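You operate a simulated robot arm through the tools that you are given. There is no shell and no other tool. Be economical: measure what you need, move in short steps, check, and stop when the job is done.

The job below is to be done with a simulated two-armed robot. You get a single attempt, and the scene is never put back.

JOB
Rub the scuff off the very top of the bench pin and wax that spot.
Fine: Hold the pin with the other hand, it tips easily. Rub first, then load the buffing pad at the wax tin, coat the spot and lay the pad in the parts tray. Drop, tip and break nothing, tools too, and nip no finger. A coat counts when it lies all over at full strength: go over it till it gets no stronger. What is to be rubbed or washed off counts as gone when no trace of it is left.

Only the result counts: the job must be done as asked and must still hold three seconds after the hand-in. Knocking over, shifting, dropping, spilling or breaking anything else fails it.

ROBOT AND FRAMES
Two 6-joint arms with two-finger parallel grippers on one trunk, on a base that drives. Base frame: it is fixed to the floor where the robot stands at the start and does not move with it; the origin is under the middle of the robot, x ahead of it, y to its left, z up. Units: cm, rad, N and s.
The left shoulder is at the start at [6, 18.7, 132.3], the right one opposite. With the tool pointing down near the work surface each hand reaches from about 10 to 56 cm from the robot's upright axis, wherever it stands, measured 20 degrees to its own side. Places, roughly: tray [30, 0, 90]. Payload 1.57 kg a hand.
The tool frame of a hand sits at the grasp point between the pads (the TCP): z along the fingers, y along the line on which they close. The tips reach 3 cm beyond it. The gripper opens to 11 cm. The fingers are 2.4 cm wide and 1.2 cm thick; the gripper's body (4.8 by 11.2 cm) begins 7.8 cm behind the TCP.
Orientation is told as [roll, pitch, yaw] about the base's x, y, z axes, in that order, counted from this pose: with the fingers straight down and closing along the base's y, the tool's x points along the base's -x, its y along +y and its z along -z.

CONTROLS
- The arms move only by the tool move_arm. It takes "left_moves", "right_moves" or both (then of equal length, played together; a hand with none holds still); each is text: rows parted by semicolons, each of 7 numbers parted by spaces: the shift along the base's x, y, z in units of 500 mm (1.0 is 500 mm), then the turn, a rotation vector about the base's x, y, z in units of 120 degrees (1.0 is 120 degrees), then the closure in counts, from 0 (fully open) to 255 (shut). In form: dx dy dz ax ay az gripper; .... A call has 1 to 8 rows; each row is the pose to reach, as a shift and turn from the pose commanded when the call began. A call with a number of a shift or a turn outside -1 to 1 is refused whole. Rows are played at 5 a second. More than 5 cm and 0.15 rad between two rows, or a gripper value outside its range, and nothing of the call is played. Where a pose cannot be reached the arm comes as near as it can. A force on the tool above 40 N (or 10 N above the force at the start of the call, whichever is more), or a blocked arm, ends the call early, and 0.2 s more pass. The fingers move at their own pace (about 15.3 cm/s each) and stop on an object; they squeeze with about 22 N. The grip force told is the motor's: it shows also when the fingers shut on nothing. Time passes only in rows, and 0.2 s behind the last, so rows that repeat a pose let the fingers close. It gives the time, the measured TCP pose, the force on the tool (base axes), the opening and the grip force at its end, in the units of the frame above (readings bear some noise), with the torque about the TCP (base axes, N m) and any sound that the robot's microphone picked up.
- Cameras (640 x 400 px; columns grow to the right, rows downward): "scene" is now at [1.2, 3.48, 186.95]; the picture's right is [0.43, -0.90, 0.00], its down [-0.66, -0.31, -0.68] and it looks along [0.62, 0.29, -0.73] (base axes); focal length 276 px, centre (320, 200). "left" rides on the left gripper at [7, -1.6, -14.1] in its tool frame; the picture's right is [0.23, 0.97, 0.00], its down [-0.86, 0.20, -0.48] and it looks along [-0.47, 0.11, 0.88] (tool axes); focal length 222 px, centre (320, 200). "right" rides on the right gripper at [7, 1.6, -14.1] in its tool frame; the picture's right is [-0.23, 0.97, 0.00], its down [-0.86, -0.20, -0.48] and it looks along [-0.47, -0.11, 0.88] (tool axes); focal length 222 px, centre (320, 200). There is no depth. A picture from a camera that has moved, and an enlarged one, comes with that camera's place and axes in the base frame and with its lens.
- snapshot(camera): a new picture of that camera. The clock stands still meanwhile.
- lift_body(by): slides the trunk up (or, below 0, down) by that many cm; the arms and the scene camera ride with it, the base frame stays. It gives what a move gives, with no picture.
- drive_base(legs): drives the robot by 1 to 6 legs, each [ahead, left, turn to the left] in cm, cm and rad, along the robot's own axes; the way and the turn of a leg run together, so that a leg with both is an arc; at most 150 cm and 3.142 rad a leg. The arms and the cameras ride along, it lands a little off, and it stops where it bumps. It gives what a move gives.
- turn_head(pan, tilt): turns the head with the scene camera to pan (to the left, within 1.501 rad either way) and tilt (down, from -0.506 to 1.204), counted from straight ahead of the robot. It gives what a move gives.
- close_up(camera, box): a new picture of the part [left, top, right, bottom] of that camera's present view, enlarged. The clock stands still meanwhile.
- close_job(): hands the job in; it is judged then, once.

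Go step by step. Nothing tells you exact positions but the pictures and the camera data: compare them with the known pose of the tool, close in by small moves and look again before you grip or let go. The budget is 120 turns and 108 pictures, counting those below and the enlarged ones. Unless the task says otherwise, let go and move clear before handing in, and close with one line.

The tools are called after "Request:" as a command line: name --argument value ..., lists and objects as JSON in quotes. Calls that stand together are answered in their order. move_arm: Moves the arms, as the interface text tells. Its arguments: {"type":"object","properties":{"left_moves":{"type":"string"},"right_moves":{"type":"string"}},"required":[]} The other tools are called the same way: lift_body (by) slides the trunk up or down; drive_base (legs) drives the base; turn_head (pan, tilt) turns the head that bears the scene camera; snapshot (camera) takes a picture; close_up (camera, box) takes an enlarged picture of a part of a camera's view; close_job () hands the job in.

At the start:

```text
clock: 0.0
left_tcp_pos: [28.95, 36.64, 158.95]
left_tcp_rot: [0.002, -0.001, -0.001]
left_force: [0.6, 0.5, 0.6]
left_ft_torque: [0.03, 0.0, -0.02]
left_grip_width: 10.98
left_grasp_force: 0.0
right_tcp_pos: [34.13, 4.08, 154.4]
right_tcp_rot: [-0.001, 0.0, 0.0]
right_force: [0.3, -0.6, 0.2]
right_ft_torque: [-0.01, 0.02, 0.02]
right_grip_width: 11.02
right_grasp_force: 0.0
trunk travel left (down, up): [-95.1, 3.9]
robot x, y, heading: [-0.39, 0.16, 0.0]
head pan, tilt: [0.442, 0.822]
```

scene: 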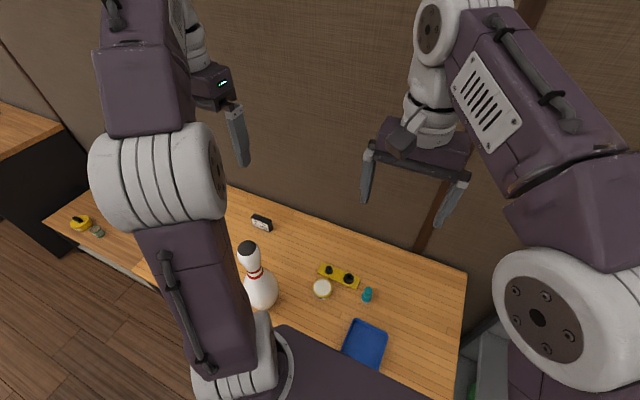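
right: 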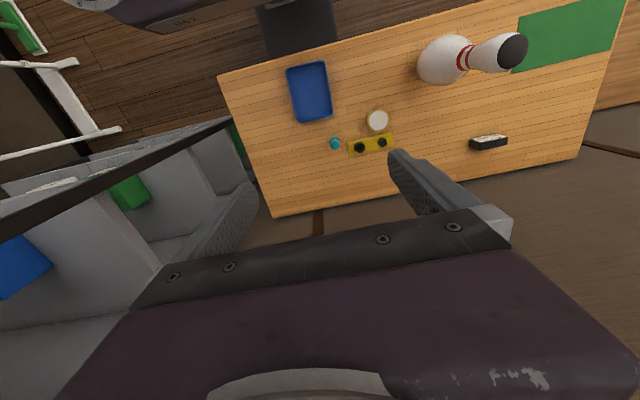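
left: 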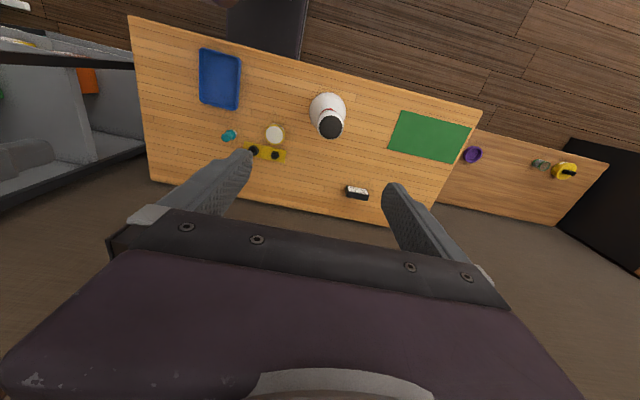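

I see a bowling-pin-like pin with a dark top, a blue tray, a tin, a yellow item with two black knobs, a small teal item and a black/white block. I'll look closer to identify these.

Request:
close_up --camera "scene" --box '[220, 200, 400, 312]'

Request:
close_up --camera "right" --box '[270, 20, 550, 195]'

Request:
close_up --camera "left" --box '[180, 40, 400, 210]'

```text
3.56 times, centred on (310, 256) of scene
camera zoom: at [1.2, 3.48, 186.95], right [0.43, -0.9, 0.0], down [-0.66, -0.31, -0.68], along [0.62, 0.29, -0.73], focal length 982 px, centre (356, 1)
```

zoom: 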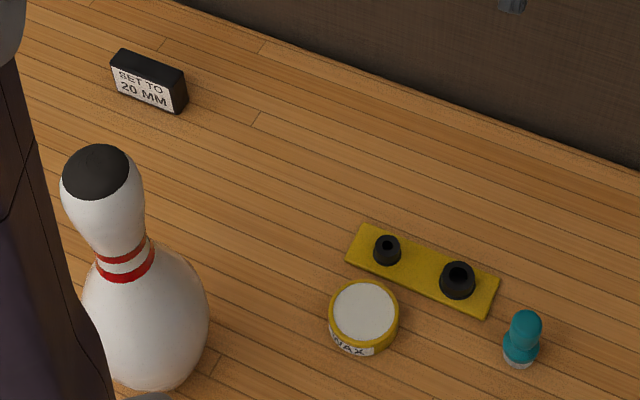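

```text
2.29 times, centred on (410, 108) of right
camera zoom: at [27.04, 5.85, 168.58], right [0.23, 0.97, 0.0], down [0.86, -0.2, 0.48], along [0.47, -0.11, -0.88], focal length 508 px, centre (114, 411)
```

zoom: 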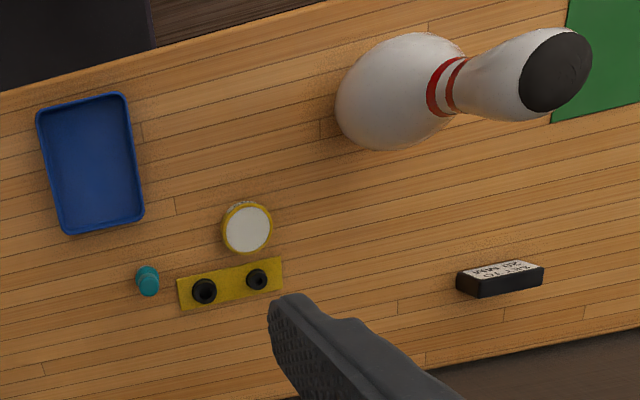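

```text
2.35 times, centred on (290, 125) of left
camera zoom: at [22.04, 35.17, 173.15], right [-0.23, 0.97, 0.0], down [0.86, 0.2, 0.48], along [0.47, 0.11, -0.88], focal length 523 px, centre (391, 376)
```

zoom: 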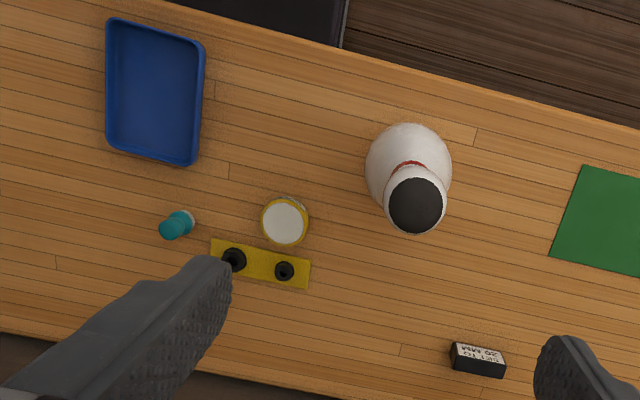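

The teal knob with a light underside looks like the buffing pad, and the tin is labelled WAX. The pin stands near [30.7, 39.3] with its top at about z=123. I'll look around for other items before moving.

Request:
turn_head --pan 0.75 --tilt 0.75

Request:
snapshot --camera "scene"

Request:
close_up --camera "left" --box '[220, 110, 300, 165]'

Request:
close_up --camera "left" --box '[440, 110, 620, 222]'

Request:
close_up --camera "right" --box '[460, 20, 540, 80]'

```text
clock: 0.8
left_tcp_pos: [28.9, 36.74, 158.94]
left_tcp_rot: [-0.001, 0.0, 0.0]
left_force: [0.1, 0.3, -0.4]
left_ft_torque: [-0.02, -0.02, 0.03]
left_grip_width: 11.02
left_grasp_force: 0.3
right_tcp_pos: [34.19, 4.25, 154.4]
right_tcp_rot: [0.0, 0.0, -0.001]
right_force: [0.3, -0.7, 0.0]
right_ft_torque: [-0.01, 0.01, -0.04]
right_grip_width: 11.02
right_grasp_force: 0.0
trunk travel left (down, up): [-95.1, 3.9]
robot x, y, heading: [0.2, 0.15, -0.002]
head pan, tilt: [0.75, 0.75]
```

```text
101 pictures are left
camera scene: at [0.06, 5.75, 187.52], right [0.68, -0.73, 0.0], down [-0.5, -0.46, -0.73], along [0.54, 0.5, -0.68], focal length 276 px, centre (320, 200)
```

scene: 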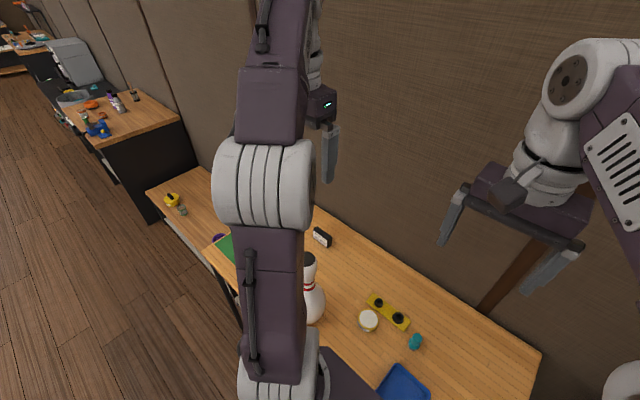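

```text
7.27 times, centred on (260, 138) of left
camera zoom: at [22.04, 35.19, 173.14], right [-0.23, 0.97, 0.0], down [0.86, 0.2, 0.48], along [0.47, 0.11, -0.88], focal length 1615 px, centre (756, 654)
```

zoom: 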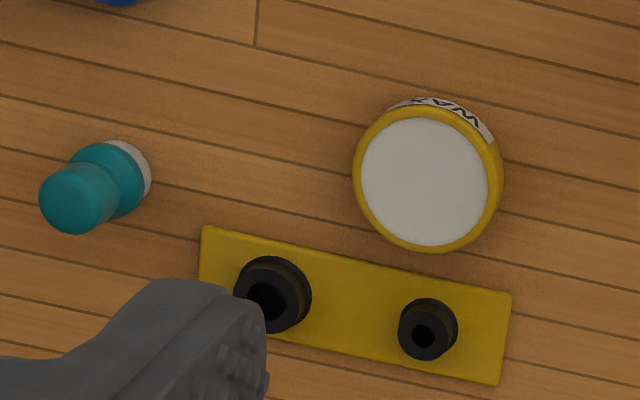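

```text
3.56 times, centred on (530, 166) of left
camera zoom: at [22.04, 35.19, 173.14], right [-0.23, 0.97, 0.0], down [0.86, 0.2, 0.48], along [0.47, 0.11, -0.88], focal length 790 px, centre (-427, 321)
```

zoom: 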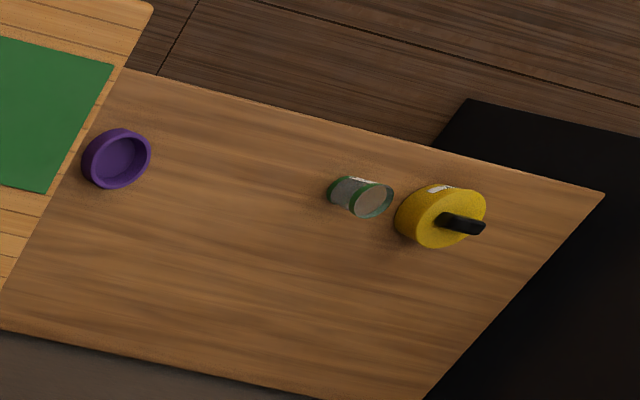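

```text
6.67 times, centred on (500, 50) of right
camera zoom: at [27.04, 5.87, 168.58], right [0.23, 0.97, 0.0], down [0.86, -0.2, 0.48], along [0.47, -0.11, -0.88], focal length 1481 px, centre (-880, 1200)
```

zoom: 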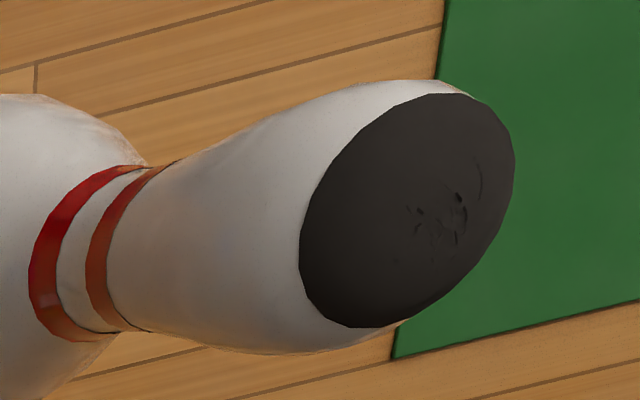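

The scuff is the scratch marks in the middle of the black cap. The pad is the teal knob with a light sole. I'll drive 25 cm left so both hands reach everything, with the arms held high and clear.

Request:
drive_base --legs '[[0, 25, 0]]'

Request:
turn_head --pan 0.0 --tilt 0.9

Request:
snapshot --camera "scene"

Request:
snapshot --camera "right"

Request:
snapshot --camera "left"

```text
clock: 2.6
left_tcp_pos: [28.96, 61.46, 159.26]
left_tcp_rot: [0.003, 0.001, -0.001]
left_force: [-0.3, -0.3, 0.2]
left_ft_torque: [0.1, 0.02, -0.01]
left_grip_width: 11.02
left_grasp_force: 0.2
right_tcp_pos: [34.01, 28.78, 154.51]
right_tcp_rot: [0.004, -0.001, -0.001]
right_force: [-0.1, -0.7, 0.2]
right_ft_torque: [0.03, 0.04, 0.01]
right_grip_width: 11.0
right_grasp_force: 0.0
trunk travel left (down, up): [-95.1, 3.9]
robot x, y, heading: [0.07, 24.98, -0.001]
head pan, tilt: [0.75, 0.75]
```

```text
clock: 3.7
left_tcp_pos: [29.04, 62.04, 158.97]
left_tcp_rot: [0.001, 0.0, 0.001]
left_force: [0.6, 0.3, 0.1]
left_ft_torque: [-0.01, 0.01, 0.01]
left_grip_width: 10.99
left_grasp_force: 0.1
right_tcp_pos: [34.17, 29.4, 154.44]
right_tcp_rot: [0.001, 0.002, 0.0]
right_force: [-0.1, 0.3, -0.6]
right_ft_torque: [-0.04, 0.01, 0.01]
right_grip_width: 10.98
right_grasp_force: 0.1
trunk travel left (down, up): [-95.1, 3.9]
robot x, y, heading: [0.13, 24.88, -0.005]
head pan, tilt: [0.0, 0.901]
```

```text
97 pictures are left
camera scene: at [1.55, 25.36, 186.33], right [0.0, -1.0, 0.0], down [-0.78, 0.0, -0.62], along [0.62, 0.0, -0.78], focal length 276 px, centre (320, 200)
```

scene: 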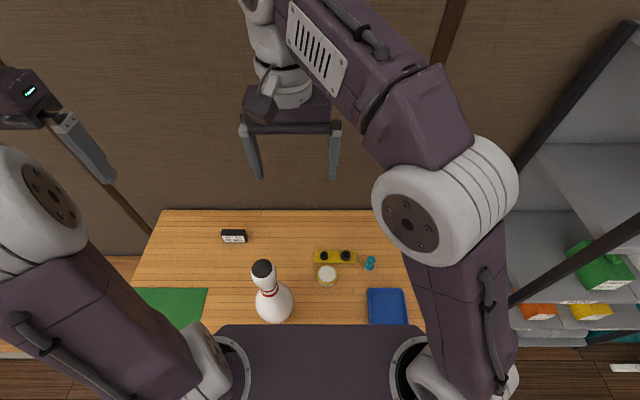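

```text
96 pictures are left
camera right: at [27.04, 31.11, 168.59], right [0.23, 0.97, 0.0], down [0.86, -0.2, 0.48], along [0.47, -0.11, -0.88], focal length 222 px, centre (320, 200)
```

right: 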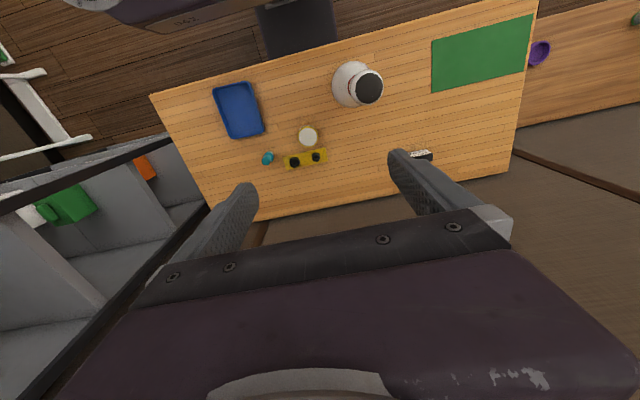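

```text
95 pictures are left
camera left: at [22.02, 60.43, 173.13], right [-0.23, 0.97, 0.0], down [0.86, 0.2, 0.48], along [0.47, 0.11, -0.88], focal length 222 px, centre (320, 200)
```

left: 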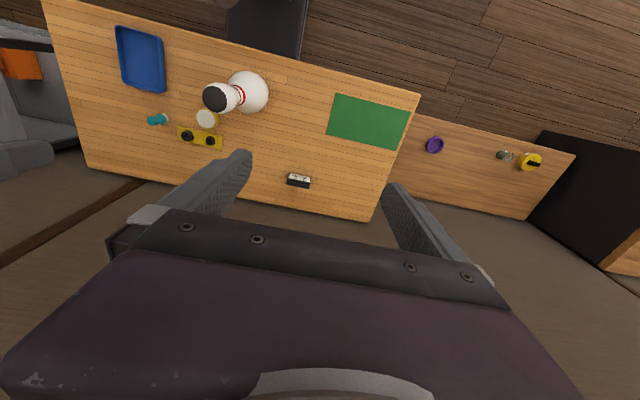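

The pad stands near [48, 6.3]. I'll bring the right hand above it with the gripper part-open.

Request:
move_arm --right_moves "0.039 -0.066 -0.062 0 0 0 100; 0.078 -0.132 -0.124 0 0 0 100; 0.117 -0.198 -0.186 0 0 0 100; 0.156 -0.264 -0.248 0 0 0 100; 0.195 -0.33 -0.31 0 0 0 100; 0.234 -0.396 -0.372 0 0 0 100; 0.276 -0.462 -0.43 0 0 0 100"

Request:
move_arm --right_moves "0 0 -0.09 0 0 0 100; 0 0 -0.18 0 0 0 100; 0 0 -0.27 0 0 0 100; 0 0 -0.36 0 0 0 100; 0 0 -0.45 0 0 0 100"

Request:
snapshot --camera "right"

Request:
snapshot --camera "scene"

```text
clock: 5.3
left_tcp_pos: [29.22, 61.77, 159.06]
left_tcp_rot: [0.003, 0.001, 0.001]
left_force: [-0.2, -0.5, -0.2]
left_ft_torque: [0.03, 0.02, 0.01]
left_grip_width: 10.98
left_grasp_force: 0.1
right_tcp_pos: [48.05, 6.01, 133.04]
right_tcp_rot: [0.001, 0.0, 0.0]
right_force: [0.1, 0.2, 0.2]
right_ft_torque: [0.0, 0.04, -0.03]
right_grip_width: 6.67
right_grasp_force: 0.0
trunk travel left (down, up): [-95.1, 3.9]
robot x, y, heading: [-0.16, 25.11, -0.004]
head pan, tilt: [0.0, 0.901]
```

```text
clock: 6.5
left_tcp_pos: [29.17, 61.82, 159.09]
left_tcp_rot: [0.001, 0.002, -0.001]
left_force: [0.4, 0.3, 0.3]
left_ft_torque: [0.02, 0.05, 0.02]
left_grip_width: 10.98
left_grasp_force: 0.1
right_tcp_pos: [48.04, 6.22, 110.41]
right_tcp_rot: [-0.001, 0.001, 0.001]
right_force: [-0.1, 0.2, 0.5]
right_ft_torque: [0.03, 0.01, 0.03]
right_grip_width: 6.69
right_grasp_force: 0.1
trunk travel left (down, up): [-95.1, 3.9]
robot x, y, heading: [0.4, 25.23, -0.001]
head pan, tilt: [0.0, 0.901]
```

```text
94 pictures are left
camera right: at [40.97, 7.89, 124.54], right [0.23, 0.97, 0.0], down [0.86, -0.2, 0.48], along [0.47, -0.11, -0.88], focal length 222 px, centre (320, 200)
```

right: 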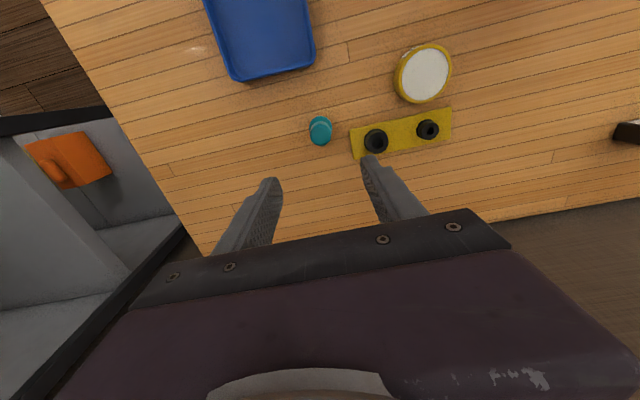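

```text
93 pictures are left
camera scene: at [1.75, 25.19, 186.34], right [0.0, -1.0, 0.0], down [-0.78, 0.0, -0.62], along [0.62, 0.0, -0.78], focal length 276 px, centre (320, 200)
```

scene: 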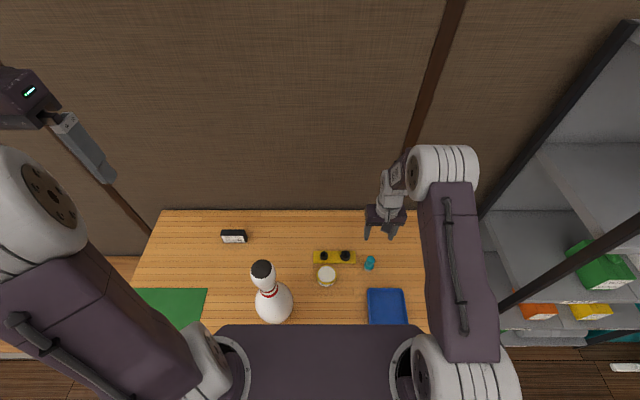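

The hand is about above the pad. I'll zoom in to centre on it.

Request:
close_up --camera "right" --box '[280, 95, 376, 155]'

Request:
close_up --camera "scene" --box '[338, 240, 402, 280]'

```text
6.67 times, centred on (328, 125) of right
camera zoom: at [40.97, 7.89, 124.54], right [0.23, 0.97, 0.0], down [0.86, -0.2, 0.48], along [0.47, -0.11, -0.88], focal length 1481 px, centre (267, 700)
```

zoom: 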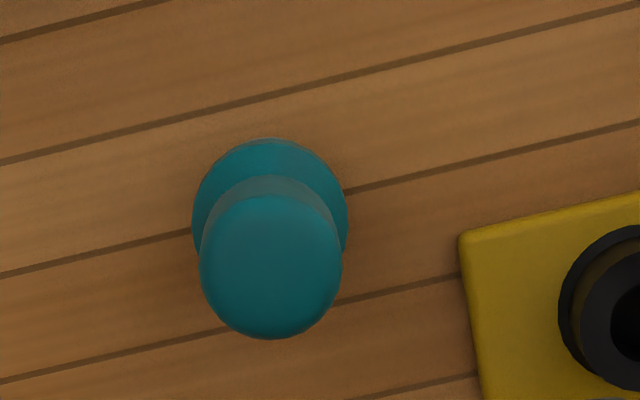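

```text
10.00 times, centred on (370, 260) of scene
camera zoom: at [1.75, 25.19, 186.34], right [0.0, -1.0, 0.0], down [-0.78, 0.0, -0.62], along [0.62, 0.0, -0.78], focal length 2763 px, centre (-180, -400)
```

zoom: 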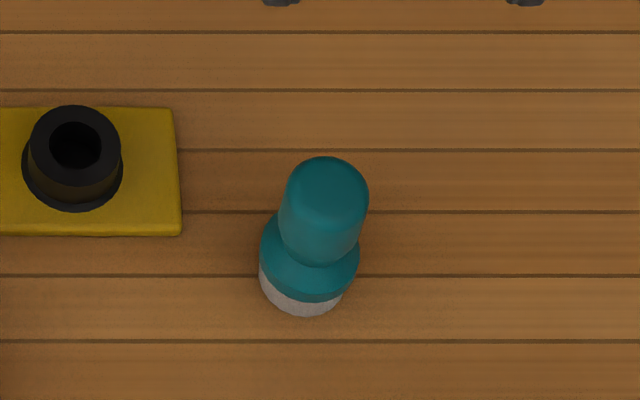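

The handle spans roughly z 89–92, about 3.2 cm across, centred near [48.1, 6.3]. I'll descend to it and check before closing.

Request:
move_arm --right_moves "0 0.001 -0.09 0 0 0 100; 0.001 0.001 -0.18 0 0 0 100; 0.001 0.001 -0.27 0 0 0 100; 0.001 0.001 -0.33 0 0 0 100; 0.001 0.001 -0.366 0 0 0 100"

Request:
snapshot --camera "right"

Request:
close_up --camera "scene" --box '[330, 220, 426, 280]'

```text
clock: 7.7
left_tcp_pos: [29.02, 61.84, 159.18]
left_tcp_rot: [0.0, 0.0, -0.001]
left_force: [0.7, -0.1, -0.3]
left_ft_torque: [-0.01, 0.03, 0.02]
left_grip_width: 11.02
left_grasp_force: 0.1
right_tcp_pos: [47.89, 6.14, 92.34]
right_tcp_rot: [-0.001, -0.001, 0.001]
right_force: [0.2, -0.1, 0.0]
right_ft_torque: [-0.03, -0.02, -0.01]
right_grip_width: 6.69
right_grasp_force: 0.0
trunk travel left (down, up): [-95.1, 3.9]
robot x, y, heading: [0.16, 25.13, -0.002]
head pan, tilt: [0.0, 0.901]
```

```text
90 pictures are left
camera right: at [40.88, 7.85, 106.4], right [0.23, 0.97, 0.0], down [0.85, -0.2, 0.48], along [0.47, -0.11, -0.88], focal length 222 px, centre (320, 200)
```

right: 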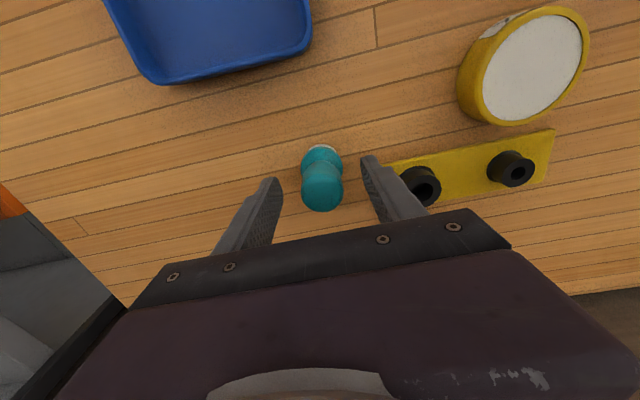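

```text
6.67 times, centred on (378, 250) of scene
camera zoom: at [1.61, 25.23, 186.34], right [0.0, -1.0, 0.0], down [-0.78, 0.0, -0.62], along [0.62, 0.0, -0.78], focal length 1842 px, centre (-67, -133)
```

zoom: 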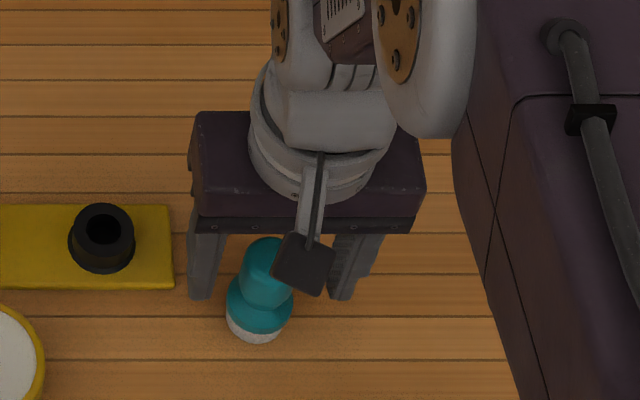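

The handle is centred between the fingers. I'll lower 0.7 cm and close.

Request:
move_arm --right_moves "0 0 -0.014 0 0 0 100; 0 0 -0.014 0 0 0 160; 0 0 -0.014 0 0 0 255; 0 0 -0.014 0 0 0 255; 0 0 -0.014 0 0 0 255"

Request:
snapshot --camera "right"

```text
clock: 8.9
left_tcp_pos: [29.0, 61.99, 159.07]
left_tcp_rot: [-0.001, 0.001, 0.0]
left_force: [-0.2, 0.7, 0.4]
left_ft_torque: [-0.01, 0.0, -0.01]
left_grip_width: 11.0
left_grasp_force: 0.1
right_tcp_pos: [47.9, 6.15, 91.6]
right_tcp_rot: [-0.001, -0.002, -0.001]
right_force: [0.0, -0.5, -0.1]
right_ft_torque: [0.0, -0.02, 0.07]
right_grip_width: 2.98
right_grasp_force: 22.3
trunk travel left (down, up): [-95.1, 3.9]
robot x, y, heading: [0.61, 25.44, -0.003]
head pan, tilt: [0.0, 0.901]
```

```text
88 pictures are left
camera right: at [40.89, 7.88, 105.76], right [0.23, 0.97, 0.0], down [0.86, -0.2, 0.48], along [0.47, -0.11, -0.88], focal length 222 px, centre (320, 200)
```

right: 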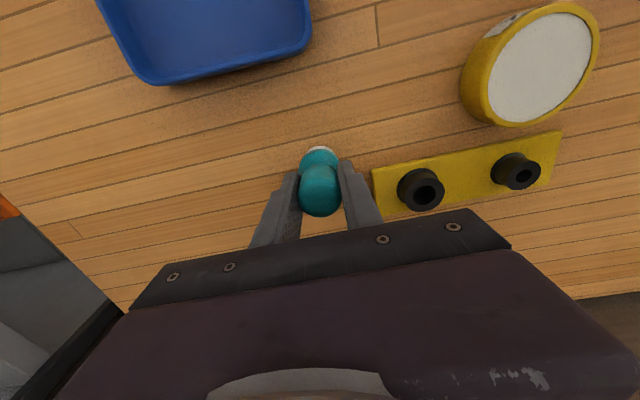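

The pad is gripped at 2.98 cm, with its sole about 6.6 cm below the TCP. I'll lift it clear.

Request:
move_arm --right_moves "0 0 0.04 0 0 0 255; 0 0 0.12 0 0 0 255; 0 0 0.21 0 0 0 255; 0 0 0.3 0 0 0 255; 0 0 0.39 0 0 0 255; 0 0 0.48 0 0 0 255; 0 0 0.57 0 0 0 255; 0 0 0.66 0 0 0 255"

Request:
move_arm --right_moves "0 0 0.09 0 0 0 255; 0 0 0.18 0 0 0 255; 0 0 0.27 0 0 0 255; 0 0 0.36 0 0 0 255; 0 0 0.36 0 0 0 255"

Request:
close_up --camera "scene" --box '[190, 230, 350, 330]'

Request:
snapshot --camera "scene"

Request:
close_up --camera "left" --box '[180, 50, 300, 125]'

```text
clock: 10.7
left_tcp_pos: [29.04, 62.02, 159.08]
left_tcp_rot: [0.001, 0.001, 0.001]
left_force: [-0.3, 0.0, -0.2]
left_ft_torque: [0.0, -0.02, -0.02]
left_grip_width: 11.01
left_grasp_force: 0.0
right_tcp_pos: [48.06, 6.08, 124.3]
right_tcp_rot: [0.0, 0.002, 0.001]
right_force: [0.9, -0.3, -1.6]
right_ft_torque: [-0.02, -0.01, -0.01]
right_grip_width: 2.96
right_grasp_force: 21.9
trunk travel left (down, up): [-95.1, 3.9]
robot x, y, heading: [-0.4, 25.14, 0.001]
head pan, tilt: [0.0, 0.901]
```

```text
clock: 11.9
left_tcp_pos: [29.03, 61.95, 159.09]
left_tcp_rot: [-0.003, 0.0, 0.0]
left_force: [-1.0, -0.1, 0.4]
left_ft_torque: [-0.01, 0.01, 0.01]
left_grip_width: 11.01
left_grasp_force: 0.1
right_tcp_pos: [47.86, 6.29, 142.3]
right_tcp_rot: [0.001, 0.0, 0.001]
right_force: [-0.6, 0.1, 0.6]
right_ft_torque: [0.03, 0.01, 0.03]
right_grip_width: 2.97
right_grasp_force: 21.8
trunk travel left (down, up): [-95.1, 3.9]
robot x, y, heading: [0.07, 24.93, -0.001]
head pan, tilt: [0.0, 0.901]
```

```text
4.00 times, centred on (270, 280) of scene
camera zoom: at [1.53, 25.24, 186.33], right [0.0, -1.0, 0.0], down [-0.78, 0.0, -0.62], along [0.62, 0.0, -0.78], focal length 1105 px, centre (520, -120)
```

zoom: 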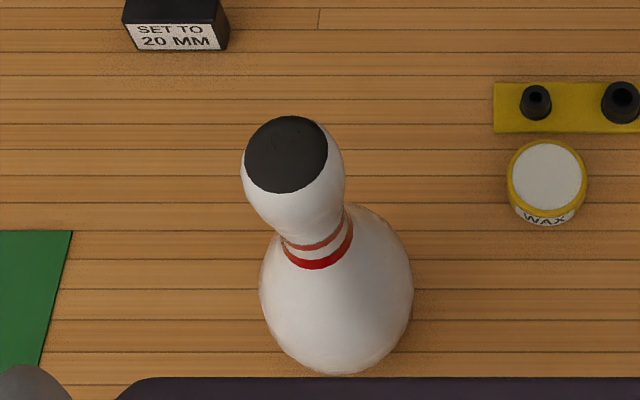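

```text
86 pictures are left
camera scene: at [1.53, 25.24, 186.33], right [0.0, -1.0, 0.0], down [-0.78, 0.0, -0.62], along [0.62, 0.0, -0.78], focal length 276 px, centre (320, 200)
```

scene: 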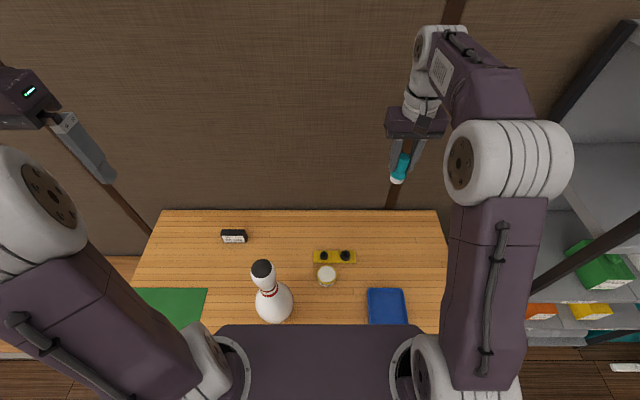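

```text
5.33 times, centred on (240, 88) of left
camera zoom: at [22.01, 60.33, 173.15], right [-0.23, 0.97, 0.0], down [0.86, 0.2, 0.48], along [0.47, 0.11, -0.88], focal length 1185 px, centre (747, 800)
```

zoom: 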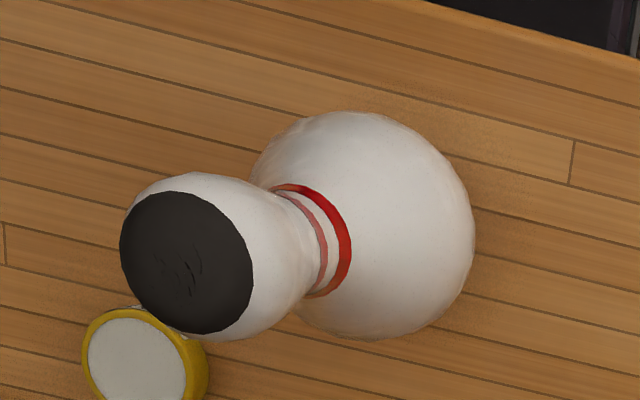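

The pin's axis is at about [30.9, 39.8], with its top at z≈123.2 and the neck at z≈110.5. I'll turn the left hand (yaw +90°, then tip the fingers toward -y) to grip the neck from the left side.

Request:
move_arm --left_moves "0 0 0 0 0 0.07 0; 0 0 0 0 0 0.14 0; 0 0 0 0 0 0.21 0; 0 0 0 0 0 0.28 0; 0 0 0 0 0 0.35 0; 0 0 0 0 0 0.42 0; 0 0 0 0 0 0.49 0; 0 0 0 0 0 0.56 0"

Request:
move_arm --left_moves "0 0 0 0 0 0.07 0; 0 0 0 0 0 0.14 0; 0 0 0 0 0 0.19 0; 0 0 0 0 0 0.19 0"

Request:
move_arm --left_moves "0 0.02 -0.05 -0.065 0 0 0; 0 0.04 -0.1 -0.13 0 0 0; 0 0.06 -0.15 -0.195 0 0 0; 0 0.08 -0.2 -0.26 0 0 0; 0 0.08 -0.25 -0.325 0 0 0; 0 0.08 -0.3 -0.39 0 0 0; 0 0.08 -0.35 -0.455 0 0 0; 0 0.08 -0.4 -0.52 0 0 0"

Request:
snapshot --camera "scene"

Request:
snapshot --camera "left"

```text
clock: 13.7
left_tcp_pos: [29.12, 61.85, 158.95]
left_tcp_rot: [-0.001, 0.001, 1.176]
left_force: [0.2, 1.1, 0.2]
left_ft_torque: [0.01, 0.0, -0.02]
left_grip_width: 11.0
left_grasp_force: 0.1
right_tcp_pos: [47.96, 6.19, 142.35]
right_tcp_rot: [-0.001, 0.001, 0.0]
right_force: [-0.1, -0.3, -0.7]
right_ft_torque: [-0.01, -0.02, -0.02]
right_grip_width: 3.0
right_grasp_force: 21.8
trunk travel left (down, up): [-95.1, 3.9]
robot x, y, heading: [0.26, 25.18, -0.002]
head pan, tilt: [0.0, 0.901]
```

```text
clock: 14.7
left_tcp_pos: [29.17, 61.88, 159.06]
left_tcp_rot: [-0.002, 0.0, 1.574]
left_force: [-0.6, 1.0, -0.4]
left_ft_torque: [0.0, 0.03, -0.05]
left_grip_width: 11.01
left_grasp_force: 0.1
right_tcp_pos: [47.82, 6.21, 142.28]
right_tcp_rot: [0.0, -0.002, 0.0]
right_force: [0.3, -0.9, 0.0]
right_ft_torque: [-0.02, -0.02, -0.03]
right_grip_width: 2.95
right_grasp_force: 22.0
trunk travel left (down, up): [-95.1, 3.9]
robot x, y, heading: [-0.42, 25.21, -0.001]
head pan, tilt: [0.0, 0.901]
```

```text
clock: 16.5
left_tcp_pos: [28.55, 63.67, 137.29]
left_tcp_rot: [-0.004, 1.089, 1.571]
left_force: [0.0, -0.2, 0.1]
left_ft_torque: [-0.02, 0.01, -0.03]
left_grip_width: 10.98
left_grasp_force: 0.0
left hand out of reach, approached as far as the arm can: row 4, 5, 6, 7, 8
right_tcp_pos: [47.98, 6.33, 142.37]
right_tcp_rot: [-0.003, -0.001, -0.002]
right_force: [0.2, -0.2, -0.7]
right_ft_torque: [-0.02, 0.01, -0.04]
right_grip_width: 2.96
right_grasp_force: 21.5
trunk travel left (down, up): [-95.1, 3.9]
robot x, y, heading: [-0.12, 24.93, -0.002]
head pan, tilt: [0.0, 0.901]
```

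```text
84 pictures are left
camera scene: at [1.63, 25.45, 186.34], right [0.0, -1.0, 0.0], down [-0.78, 0.0, -0.62], along [0.62, 0.0, -0.78], focal length 276 px, centre (320, 200)
```

scene: 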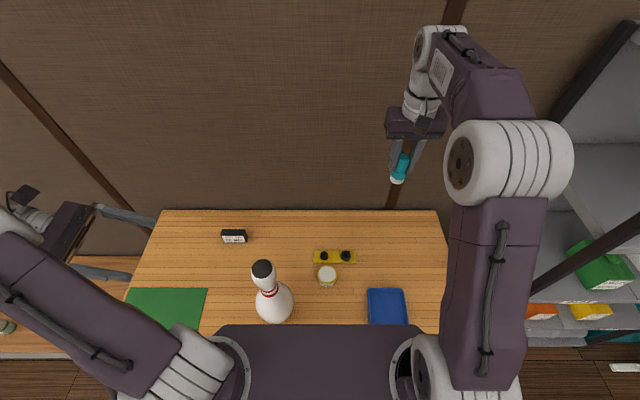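

```text
83 pictures are left
camera left: at [30.18, 72.97, 149.96], right [-0.97, -0.11, 0.2], down [-0.2, 0.82, -0.54], along [-0.11, -0.56, -0.82], focal length 222 px, centre (320, 200)
```

left: 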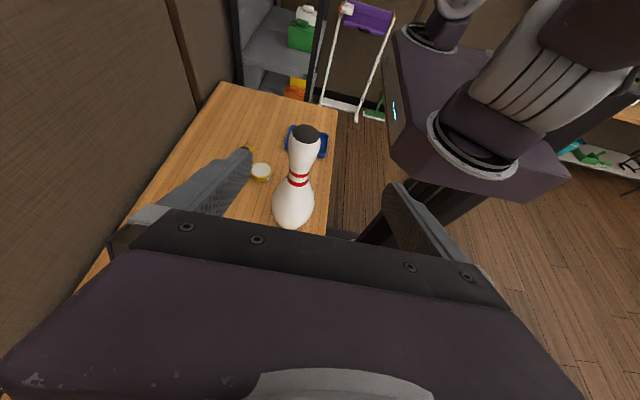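

The left hand is oriented with the fingers pointing to -y and tilted down. Next I'll move it to a staging point about 12 cm back from the neck.

Request:
move_arm --left_moves "0.008 -0.044 -0.071 0 0 0 0; 0.016 -0.088 -0.142 0 0 0 0; 0.024 -0.132 -0.213 0 0 0 0; 0.032 -0.176 -0.284 0 0 0 0; 0.04 -0.22 -0.355 0 0 0 0; 0.047 -0.266 -0.426 0 0 0 0; 0.047 -0.266 -0.426 0 0 0 0"

Request:
snapshot --camera "left"

Request:
snapshot --camera "scene"

```text
clock: 18.1
left_tcp_pos: [31.0, 50.48, 116.1]
left_tcp_rot: [-0.001, 1.09, 1.571]
left_force: [-1.0, -0.9, 0.9]
left_ft_torque: [0.01, 0.0, -0.01]
left_grip_width: 11.01
left_grasp_force: 0.0
right_tcp_pos: [47.83, 6.3, 142.18]
right_tcp_rot: [0.0, 0.0, 0.0]
right_force: [0.2, 0.1, -0.4]
right_ft_torque: [0.04, 0.05, 0.01]
right_grip_width: 2.97
right_grasp_force: 21.8
trunk travel left (down, up): [-95.1, 3.9]
robot x, y, heading: [0.26, 24.95, -0.0]
head pan, tilt: [0.0, 0.901]
```

```text
82 pictures are left
camera left: at [32.69, 59.79, 128.75], right [-0.97, -0.1, 0.2], down [-0.2, 0.82, -0.54], along [-0.11, -0.56, -0.82], focal length 222 px, centre (320, 200)
```

left: 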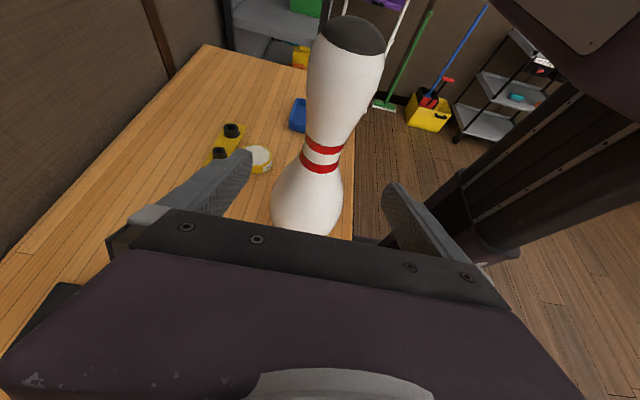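

```text
81 pictures are left
camera scene: at [1.53, 25.23, 186.33], right [0.0, -1.0, 0.0], down [-0.78, 0.0, -0.62], along [0.62, 0.0, -0.78], focal length 276 px, centre (320, 200)
```

scene: 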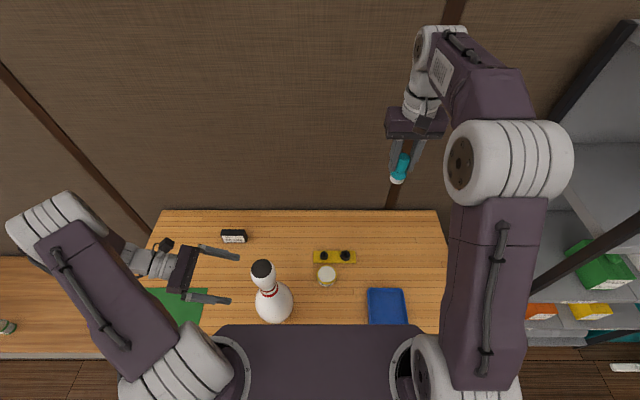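

The neck is lined up (x≈30.8, z≈111). I'll slide in along the finger direction with the gripper fully open.

Request:
move_arm --left_moves "0 -0.053 -0.027 0 0 0 0; 0 -0.106 -0.054 0 0 0 0; -0.001 -0.159 -0.08 0 0 0 0; -0.002 -0.212 -0.107 0 0 0 0; -0.002 -0.212 -0.107 0 0 0 0"

Request:
snapshot --camera "left"

Request:
close_up --camera "scene" --box '[160, 220, 320, 320]'

```text
clock: 19.3
left_tcp_pos: [30.96, 39.81, 110.81]
left_tcp_rot: [0.002, 1.089, 1.569]
left_force: [-0.2, -0.9, 0.0]
left_ft_torque: [0.03, -0.01, 0.01]
left_grip_width: 10.99
left_grasp_force: 0.1
right_tcp_pos: [47.87, 6.26, 142.26]
right_tcp_rot: [-0.001, -0.001, -0.001]
right_force: [0.0, 0.6, -1.3]
right_ft_torque: [0.04, -0.03, 0.0]
right_grip_width: 2.97
right_grasp_force: 21.8
trunk travel left (down, up): [-95.1, 3.9]
robot x, y, heading: [-0.25, 25.41, -0.001]
head pan, tilt: [0.0, 0.901]
```

```text
80 pictures are left
camera left: at [32.45, 49.12, 123.5], right [-0.97, -0.11, 0.2], down [-0.2, 0.82, -0.54], along [-0.11, -0.56, -0.82], focal length 222 px, centre (320, 200)
```

left: 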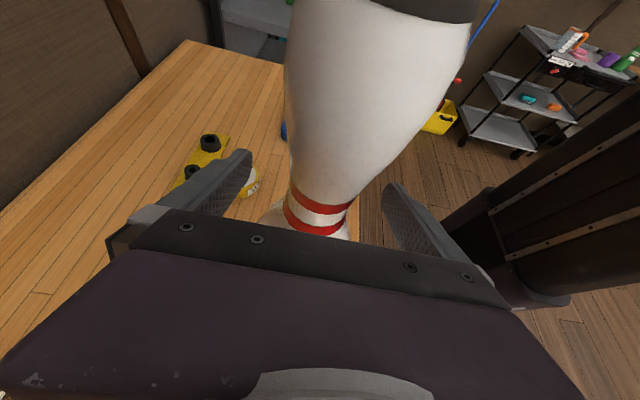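

```text
4.00 times, centred on (240, 270) of scene
camera zoom: at [1.59, 25.23, 186.33], right [0.0, -1.0, 0.0], down [-0.78, 0.0, -0.62], along [0.62, 0.0, -0.78], focal length 1105 px, centre (640, -80)
```

zoom: 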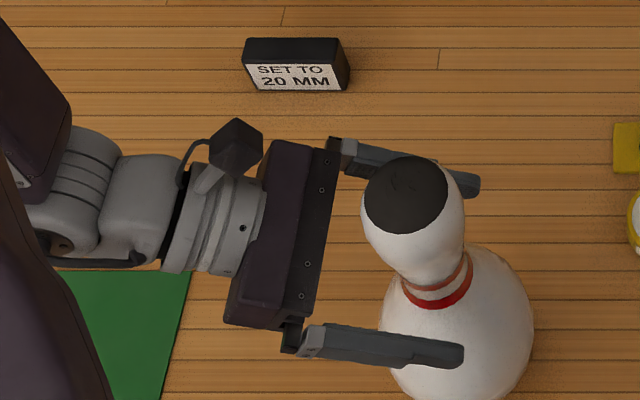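

The neck sits centred between the fingers. I'll close in stages.

Request:
move_arm --left_moves "0 0 0 0 0 0 100; 0 0 0 0 0 0 125; 0 0 0 0 0 0 135; 0 0 0 0 0 0 145; 0 0 0 0 0 0 160; 0 0 0 0 0 0 255; 0 0 0 0 0 0 255"

Request:
close_up --camera "scene" --box '[160, 220, 320, 320]'

```text
clock: 20.9
left_tcp_pos: [30.77, 39.88, 110.91]
left_tcp_rot: [-0.001, 1.09, 1.57]
left_force: [-1.4, 0.5, -0.2]
left_ft_torque: [-0.01, 0.16, 0.01]
left_grip_width: 4.61
left_grasp_force: 22.1
right_tcp_pos: [47.9, 6.27, 142.33]
right_tcp_rot: [0.001, 0.0, 0.0]
right_force: [0.4, -0.9, -1.4]
right_ft_torque: [-0.01, -0.01, 0.01]
right_grip_width: 2.98
right_grasp_force: 22.0
trunk travel left (down, up): [-95.1, 3.9]
robot x, y, heading: [0.25, 25.02, 0.002]
head pan, tilt: [0.0, 0.901]
```

```text
4.00 times, centred on (240, 270) of scene
camera zoom: at [1.51, 25.26, 186.33], right [0.0, -1.0, 0.0], down [-0.78, 0.0, -0.62], along [0.62, 0.0, -0.78], focal length 1105 px, centre (640, -80)
```

zoom: 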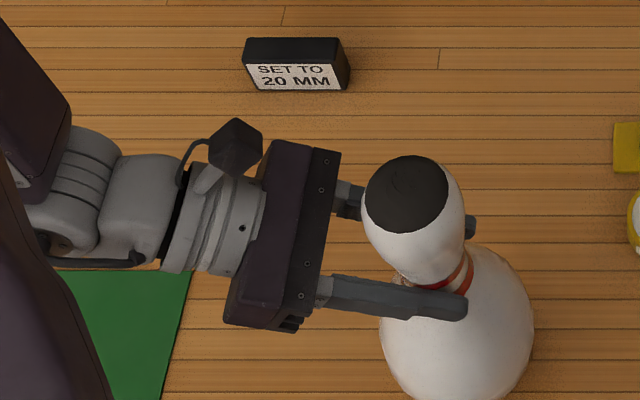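

The pin is held firmly at the neck (4.61 cm) and the scuff is at its apex. I'll bring the pad over the top and hover about 4 cm above it.

Request:
move_arm --right_moves "-0.042 0.083 0 0 0 0 255; -0.084 0.167 0 0 0 0 255; -0.127 0.251 0 0 0 0 255; -0.17 0.335 0 0 0 0 255; -0.212 0.419 0 0 0 0 255; -0.255 0.502 0 0 0 0 255; -0.297 0.586 -0.02 0 0 0 255; -0.34 0.67 -0.06 0 0 0 255"

Request:
snapshot --camera "scene"

Request:
snapshot --camera "right"

Request:
snapshot --camera "left"

```text
refused: row 8 steps farther than a row can; nothing moved
```

```text
77 pictures are left
camera scene: at [1.51, 25.26, 186.33], right [0.0, -1.0, 0.0], down [-0.78, 0.0, -0.62], along [0.62, 0.0, -0.78], focal length 276 px, centre (320, 200)
```

scene: 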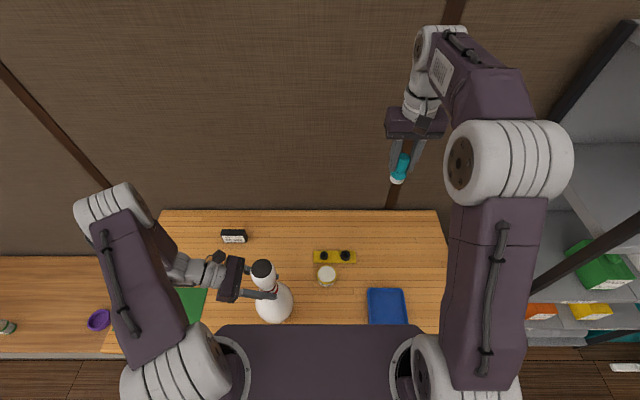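

```text
76 pictures are left
camera right: at [40.77, 7.92, 156.49], right [0.23, 0.97, 0.0], down [0.85, -0.2, 0.48], along [0.47, -0.11, -0.88], focal length 222 px, centre (320, 200)
```

right: 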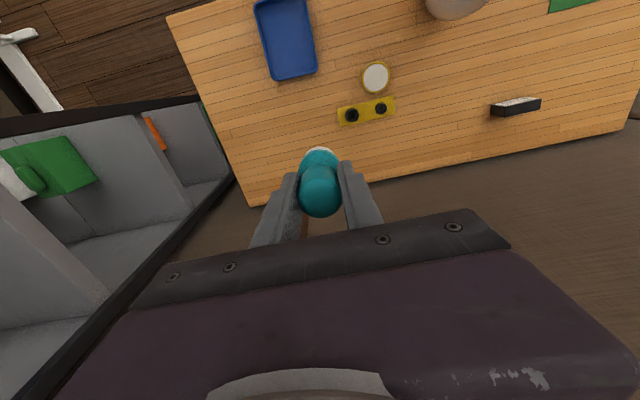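

```text
75 pictures are left
camera left: at [32.4, 49.17, 123.51], right [-0.97, -0.11, 0.2], down [-0.2, 0.82, -0.54], along [-0.11, -0.56, -0.82], focal length 222 px, centre (320, 200)
```

left: 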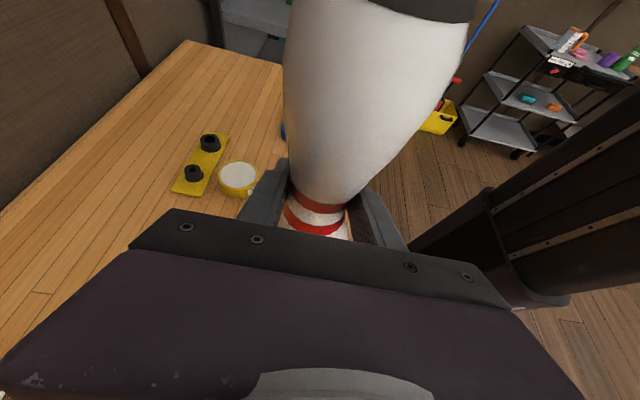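

One row was slightly too long, so nothing moved. I'll resend it without the drop in z.

Request:
move_arm --right_moves "-0.042 0.083 0 0 0 0 255; -0.084 0.167 0 0 0 0 255; -0.127 0.251 0 0 0 0 255; -0.17 0.335 0 0 0 0 255; -0.212 0.419 0 0 0 0 255; -0.255 0.502 0 0 0 0 255; -0.297 0.586 0 0 0 0 255; -0.34 0.67 -0.02 0 0 0 255"

Request:
move_arm --right_moves "0 0 -0.06 0 0 0 255; 0 0 -0.13 0 0 0 255; 0 0 -0.13 0 0 0 255"

Request:
snapshot --camera "scene"

Request:
snapshot --camera "right"

Request:
snapshot --camera "left"

```text
clock: 22.7
left_tcp_pos: [30.75, 39.82, 110.72]
left_tcp_rot: [-0.001, 1.092, 1.571]
left_force: [-1.2, -1.9, 0.2]
left_ft_torque: [-0.12, 0.38, 0.02]
left_grip_width: 4.6
left_grasp_force: 22.2
right_tcp_pos: [30.83, 40.21, 141.38]
right_tcp_rot: [-0.001, 0.001, 0.0]
right_force: [0.7, 0.4, -0.9]
right_ft_torque: [-0.02, -0.02, -0.02]
right_grip_width: 2.98
right_grasp_force: 22.1
trunk travel left (down, up): [-95.1, 3.9]
robot x, y, heading: [0.27, 25.35, 0.0]
head pan, tilt: [0.0, 0.901]
```

```text
clock: 23.5
left_tcp_pos: [30.8, 39.86, 110.82]
left_tcp_rot: [-0.003, 1.089, 1.57]
left_force: [-1.8, 0.6, -0.1]
left_ft_torque: [-0.04, 0.49, -0.05]
left_grip_width: 4.62
left_grasp_force: 22.3
right_tcp_pos: [30.86, 39.93, 134.93]
right_tcp_rot: [-0.001, -0.001, -0.001]
right_force: [-0.5, 0.2, -0.5]
right_ft_torque: [0.01, 0.03, -0.01]
right_grip_width: 2.96
right_grasp_force: 22.4
trunk travel left (down, up): [-95.1, 3.9]
robot x, y, heading: [-0.0, 25.36, 0.004]
head pan, tilt: [0.0, 0.901]
```

```text
74 pictures are left
camera scene: at [1.48, 25.25, 186.33], right [0.0, -1.0, 0.0], down [-0.78, 0.0, -0.62], along [0.62, 0.0, -0.78], focal length 276 px, centre (320, 200)
```

scene: 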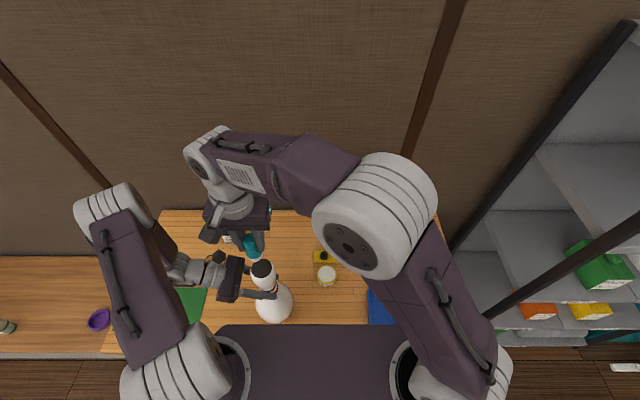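

```text
73 pictures are left
camera right: at [23.87, 41.57, 149.09], right [0.23, 0.97, 0.0], down [0.85, -0.2, 0.48], along [0.47, -0.11, -0.88], focal length 222 px, centre (320, 200)
```

right: 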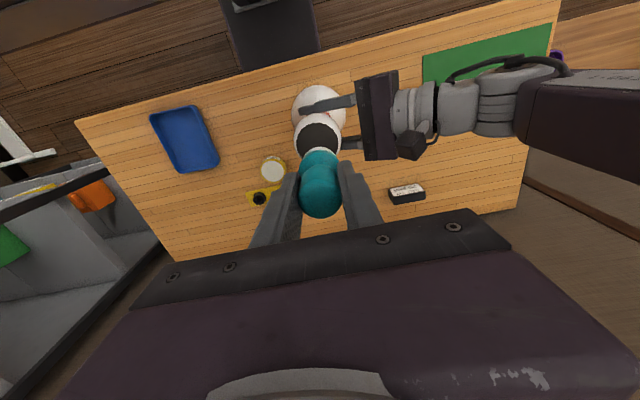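

```text
72 pictures are left
camera left: at [32.38, 49.17, 123.52], right [-0.97, -0.11, 0.2], down [-0.2, 0.82, -0.54], along [-0.11, -0.56, -0.82], focal length 222 px, centre (320, 200)
```

left: 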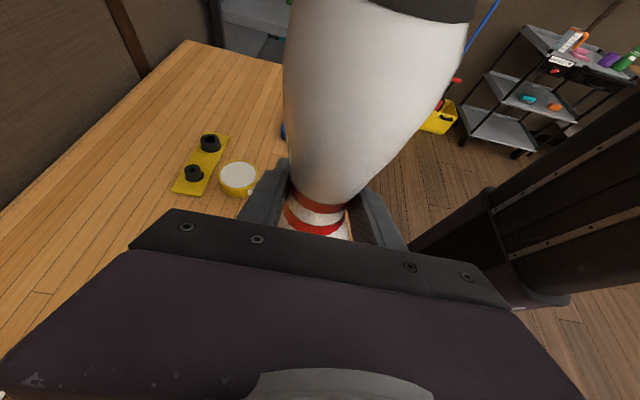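

The pad is aligned above the apex. I'll lower it in small steps to find contact.

Request:
move_arm --right_moves "0 0 -0.04 0 0 0 255; 0 0 -0.07 0 0 0 255; 0 0 -0.08 0 0 0 255; 0 0 -0.086 0 0 0 255; 0 0 -0.092 0 0 0 255; 0 0 -0.092 0 0 0 255"

Request:
close_up --camera "scene" --box '[200, 220, 312, 290]'

```text
clock: 24.9
left_tcp_pos: [30.85, 39.83, 110.9]
left_tcp_rot: [0.0, 1.089, 1.57]
left_force: [-2.4, 1.0, -0.1]
left_ft_torque: [0.08, 0.28, 0.0]
left_grip_width: 4.62
left_grasp_force: 22.2
right_tcp_pos: [31.07, 39.78, 130.24]
right_tcp_rot: [-0.001, 0.0, -0.001]
right_force: [-0.4, -0.4, -1.2]
right_ft_torque: [0.02, 0.0, -0.02]
right_grip_width: 2.97
right_grasp_force: 21.9
trunk travel left (down, up): [-95.1, 3.9]
robot x, y, heading: [0.3, 25.25, -0.0]
head pan, tilt: [0.0, 0.901]
```

```text
5.71 times, centred on (256, 255) of scene
camera zoom: at [1.51, 25.28, 186.33], right [0.0, -1.0, 0.0], down [-0.78, 0.0, -0.62], along [0.62, 0.0, -0.78], focal length 1579 px, centre (686, -114)
```

zoom: 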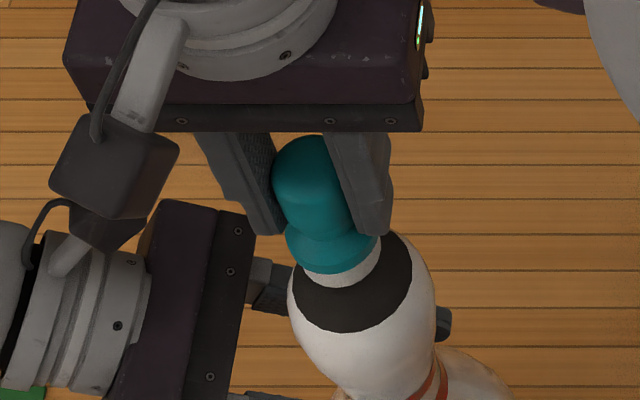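

It's nearly touching, so I'll keep lowering in small steps.

Request:
move_arm --right_moves "0 0 -0.004 0 0 0 255; 0 0 -0.008 0 0 0 255; 0 0 -0.008 0 0 0 255"

Request:
move_arm --right_moves "0 0 -0.003 0 0 0 255; 0 0 -0.006 0 0 0 255; 0 0 -0.006 0 0 0 255"

```text
clock: 25.7
left_tcp_pos: [30.73, 39.84, 110.78]
left_tcp_rot: [0.001, 1.088, 1.571]
left_force: [-2.5, 0.5, 1.2]
left_ft_torque: [-0.01, 0.34, 0.04]
left_grip_width: 4.61
left_grasp_force: 22.0
right_tcp_pos: [30.92, 39.77, 129.9]
right_tcp_rot: [0.0, -0.001, -0.002]
right_force: [0.0, -0.3, -0.6]
right_ft_torque: [0.03, -0.03, -0.01]
right_grip_width: 2.97
right_grasp_force: 22.2
trunk travel left (down, up): [-95.1, 3.9]
robot x, y, heading: [-0.09, 25.28, -0.004]
head pan, tilt: [0.0, 0.901]
```

```text
clock: 26.5
left_tcp_pos: [30.84, 39.84, 110.85]
left_tcp_rot: [0.0, 1.087, 1.571]
left_force: [-2.4, -0.6, -0.4]
left_ft_torque: [-0.05, 0.36, 0.02]
left_grip_width: 4.59
left_grasp_force: 22.4
right_tcp_pos: [30.89, 39.83, 129.67]
right_tcp_rot: [0.001, 0.001, 0.001]
right_force: [0.3, -0.1, -0.8]
right_ft_torque: [-0.01, -0.03, -0.01]
right_grip_width: 3.0
right_grasp_force: 22.0
trunk travel left (down, up): [-95.1, 3.9]
robot x, y, heading: [-0.17, 24.9, -0.0]
head pan, tilt: [0.0, 0.901]
```

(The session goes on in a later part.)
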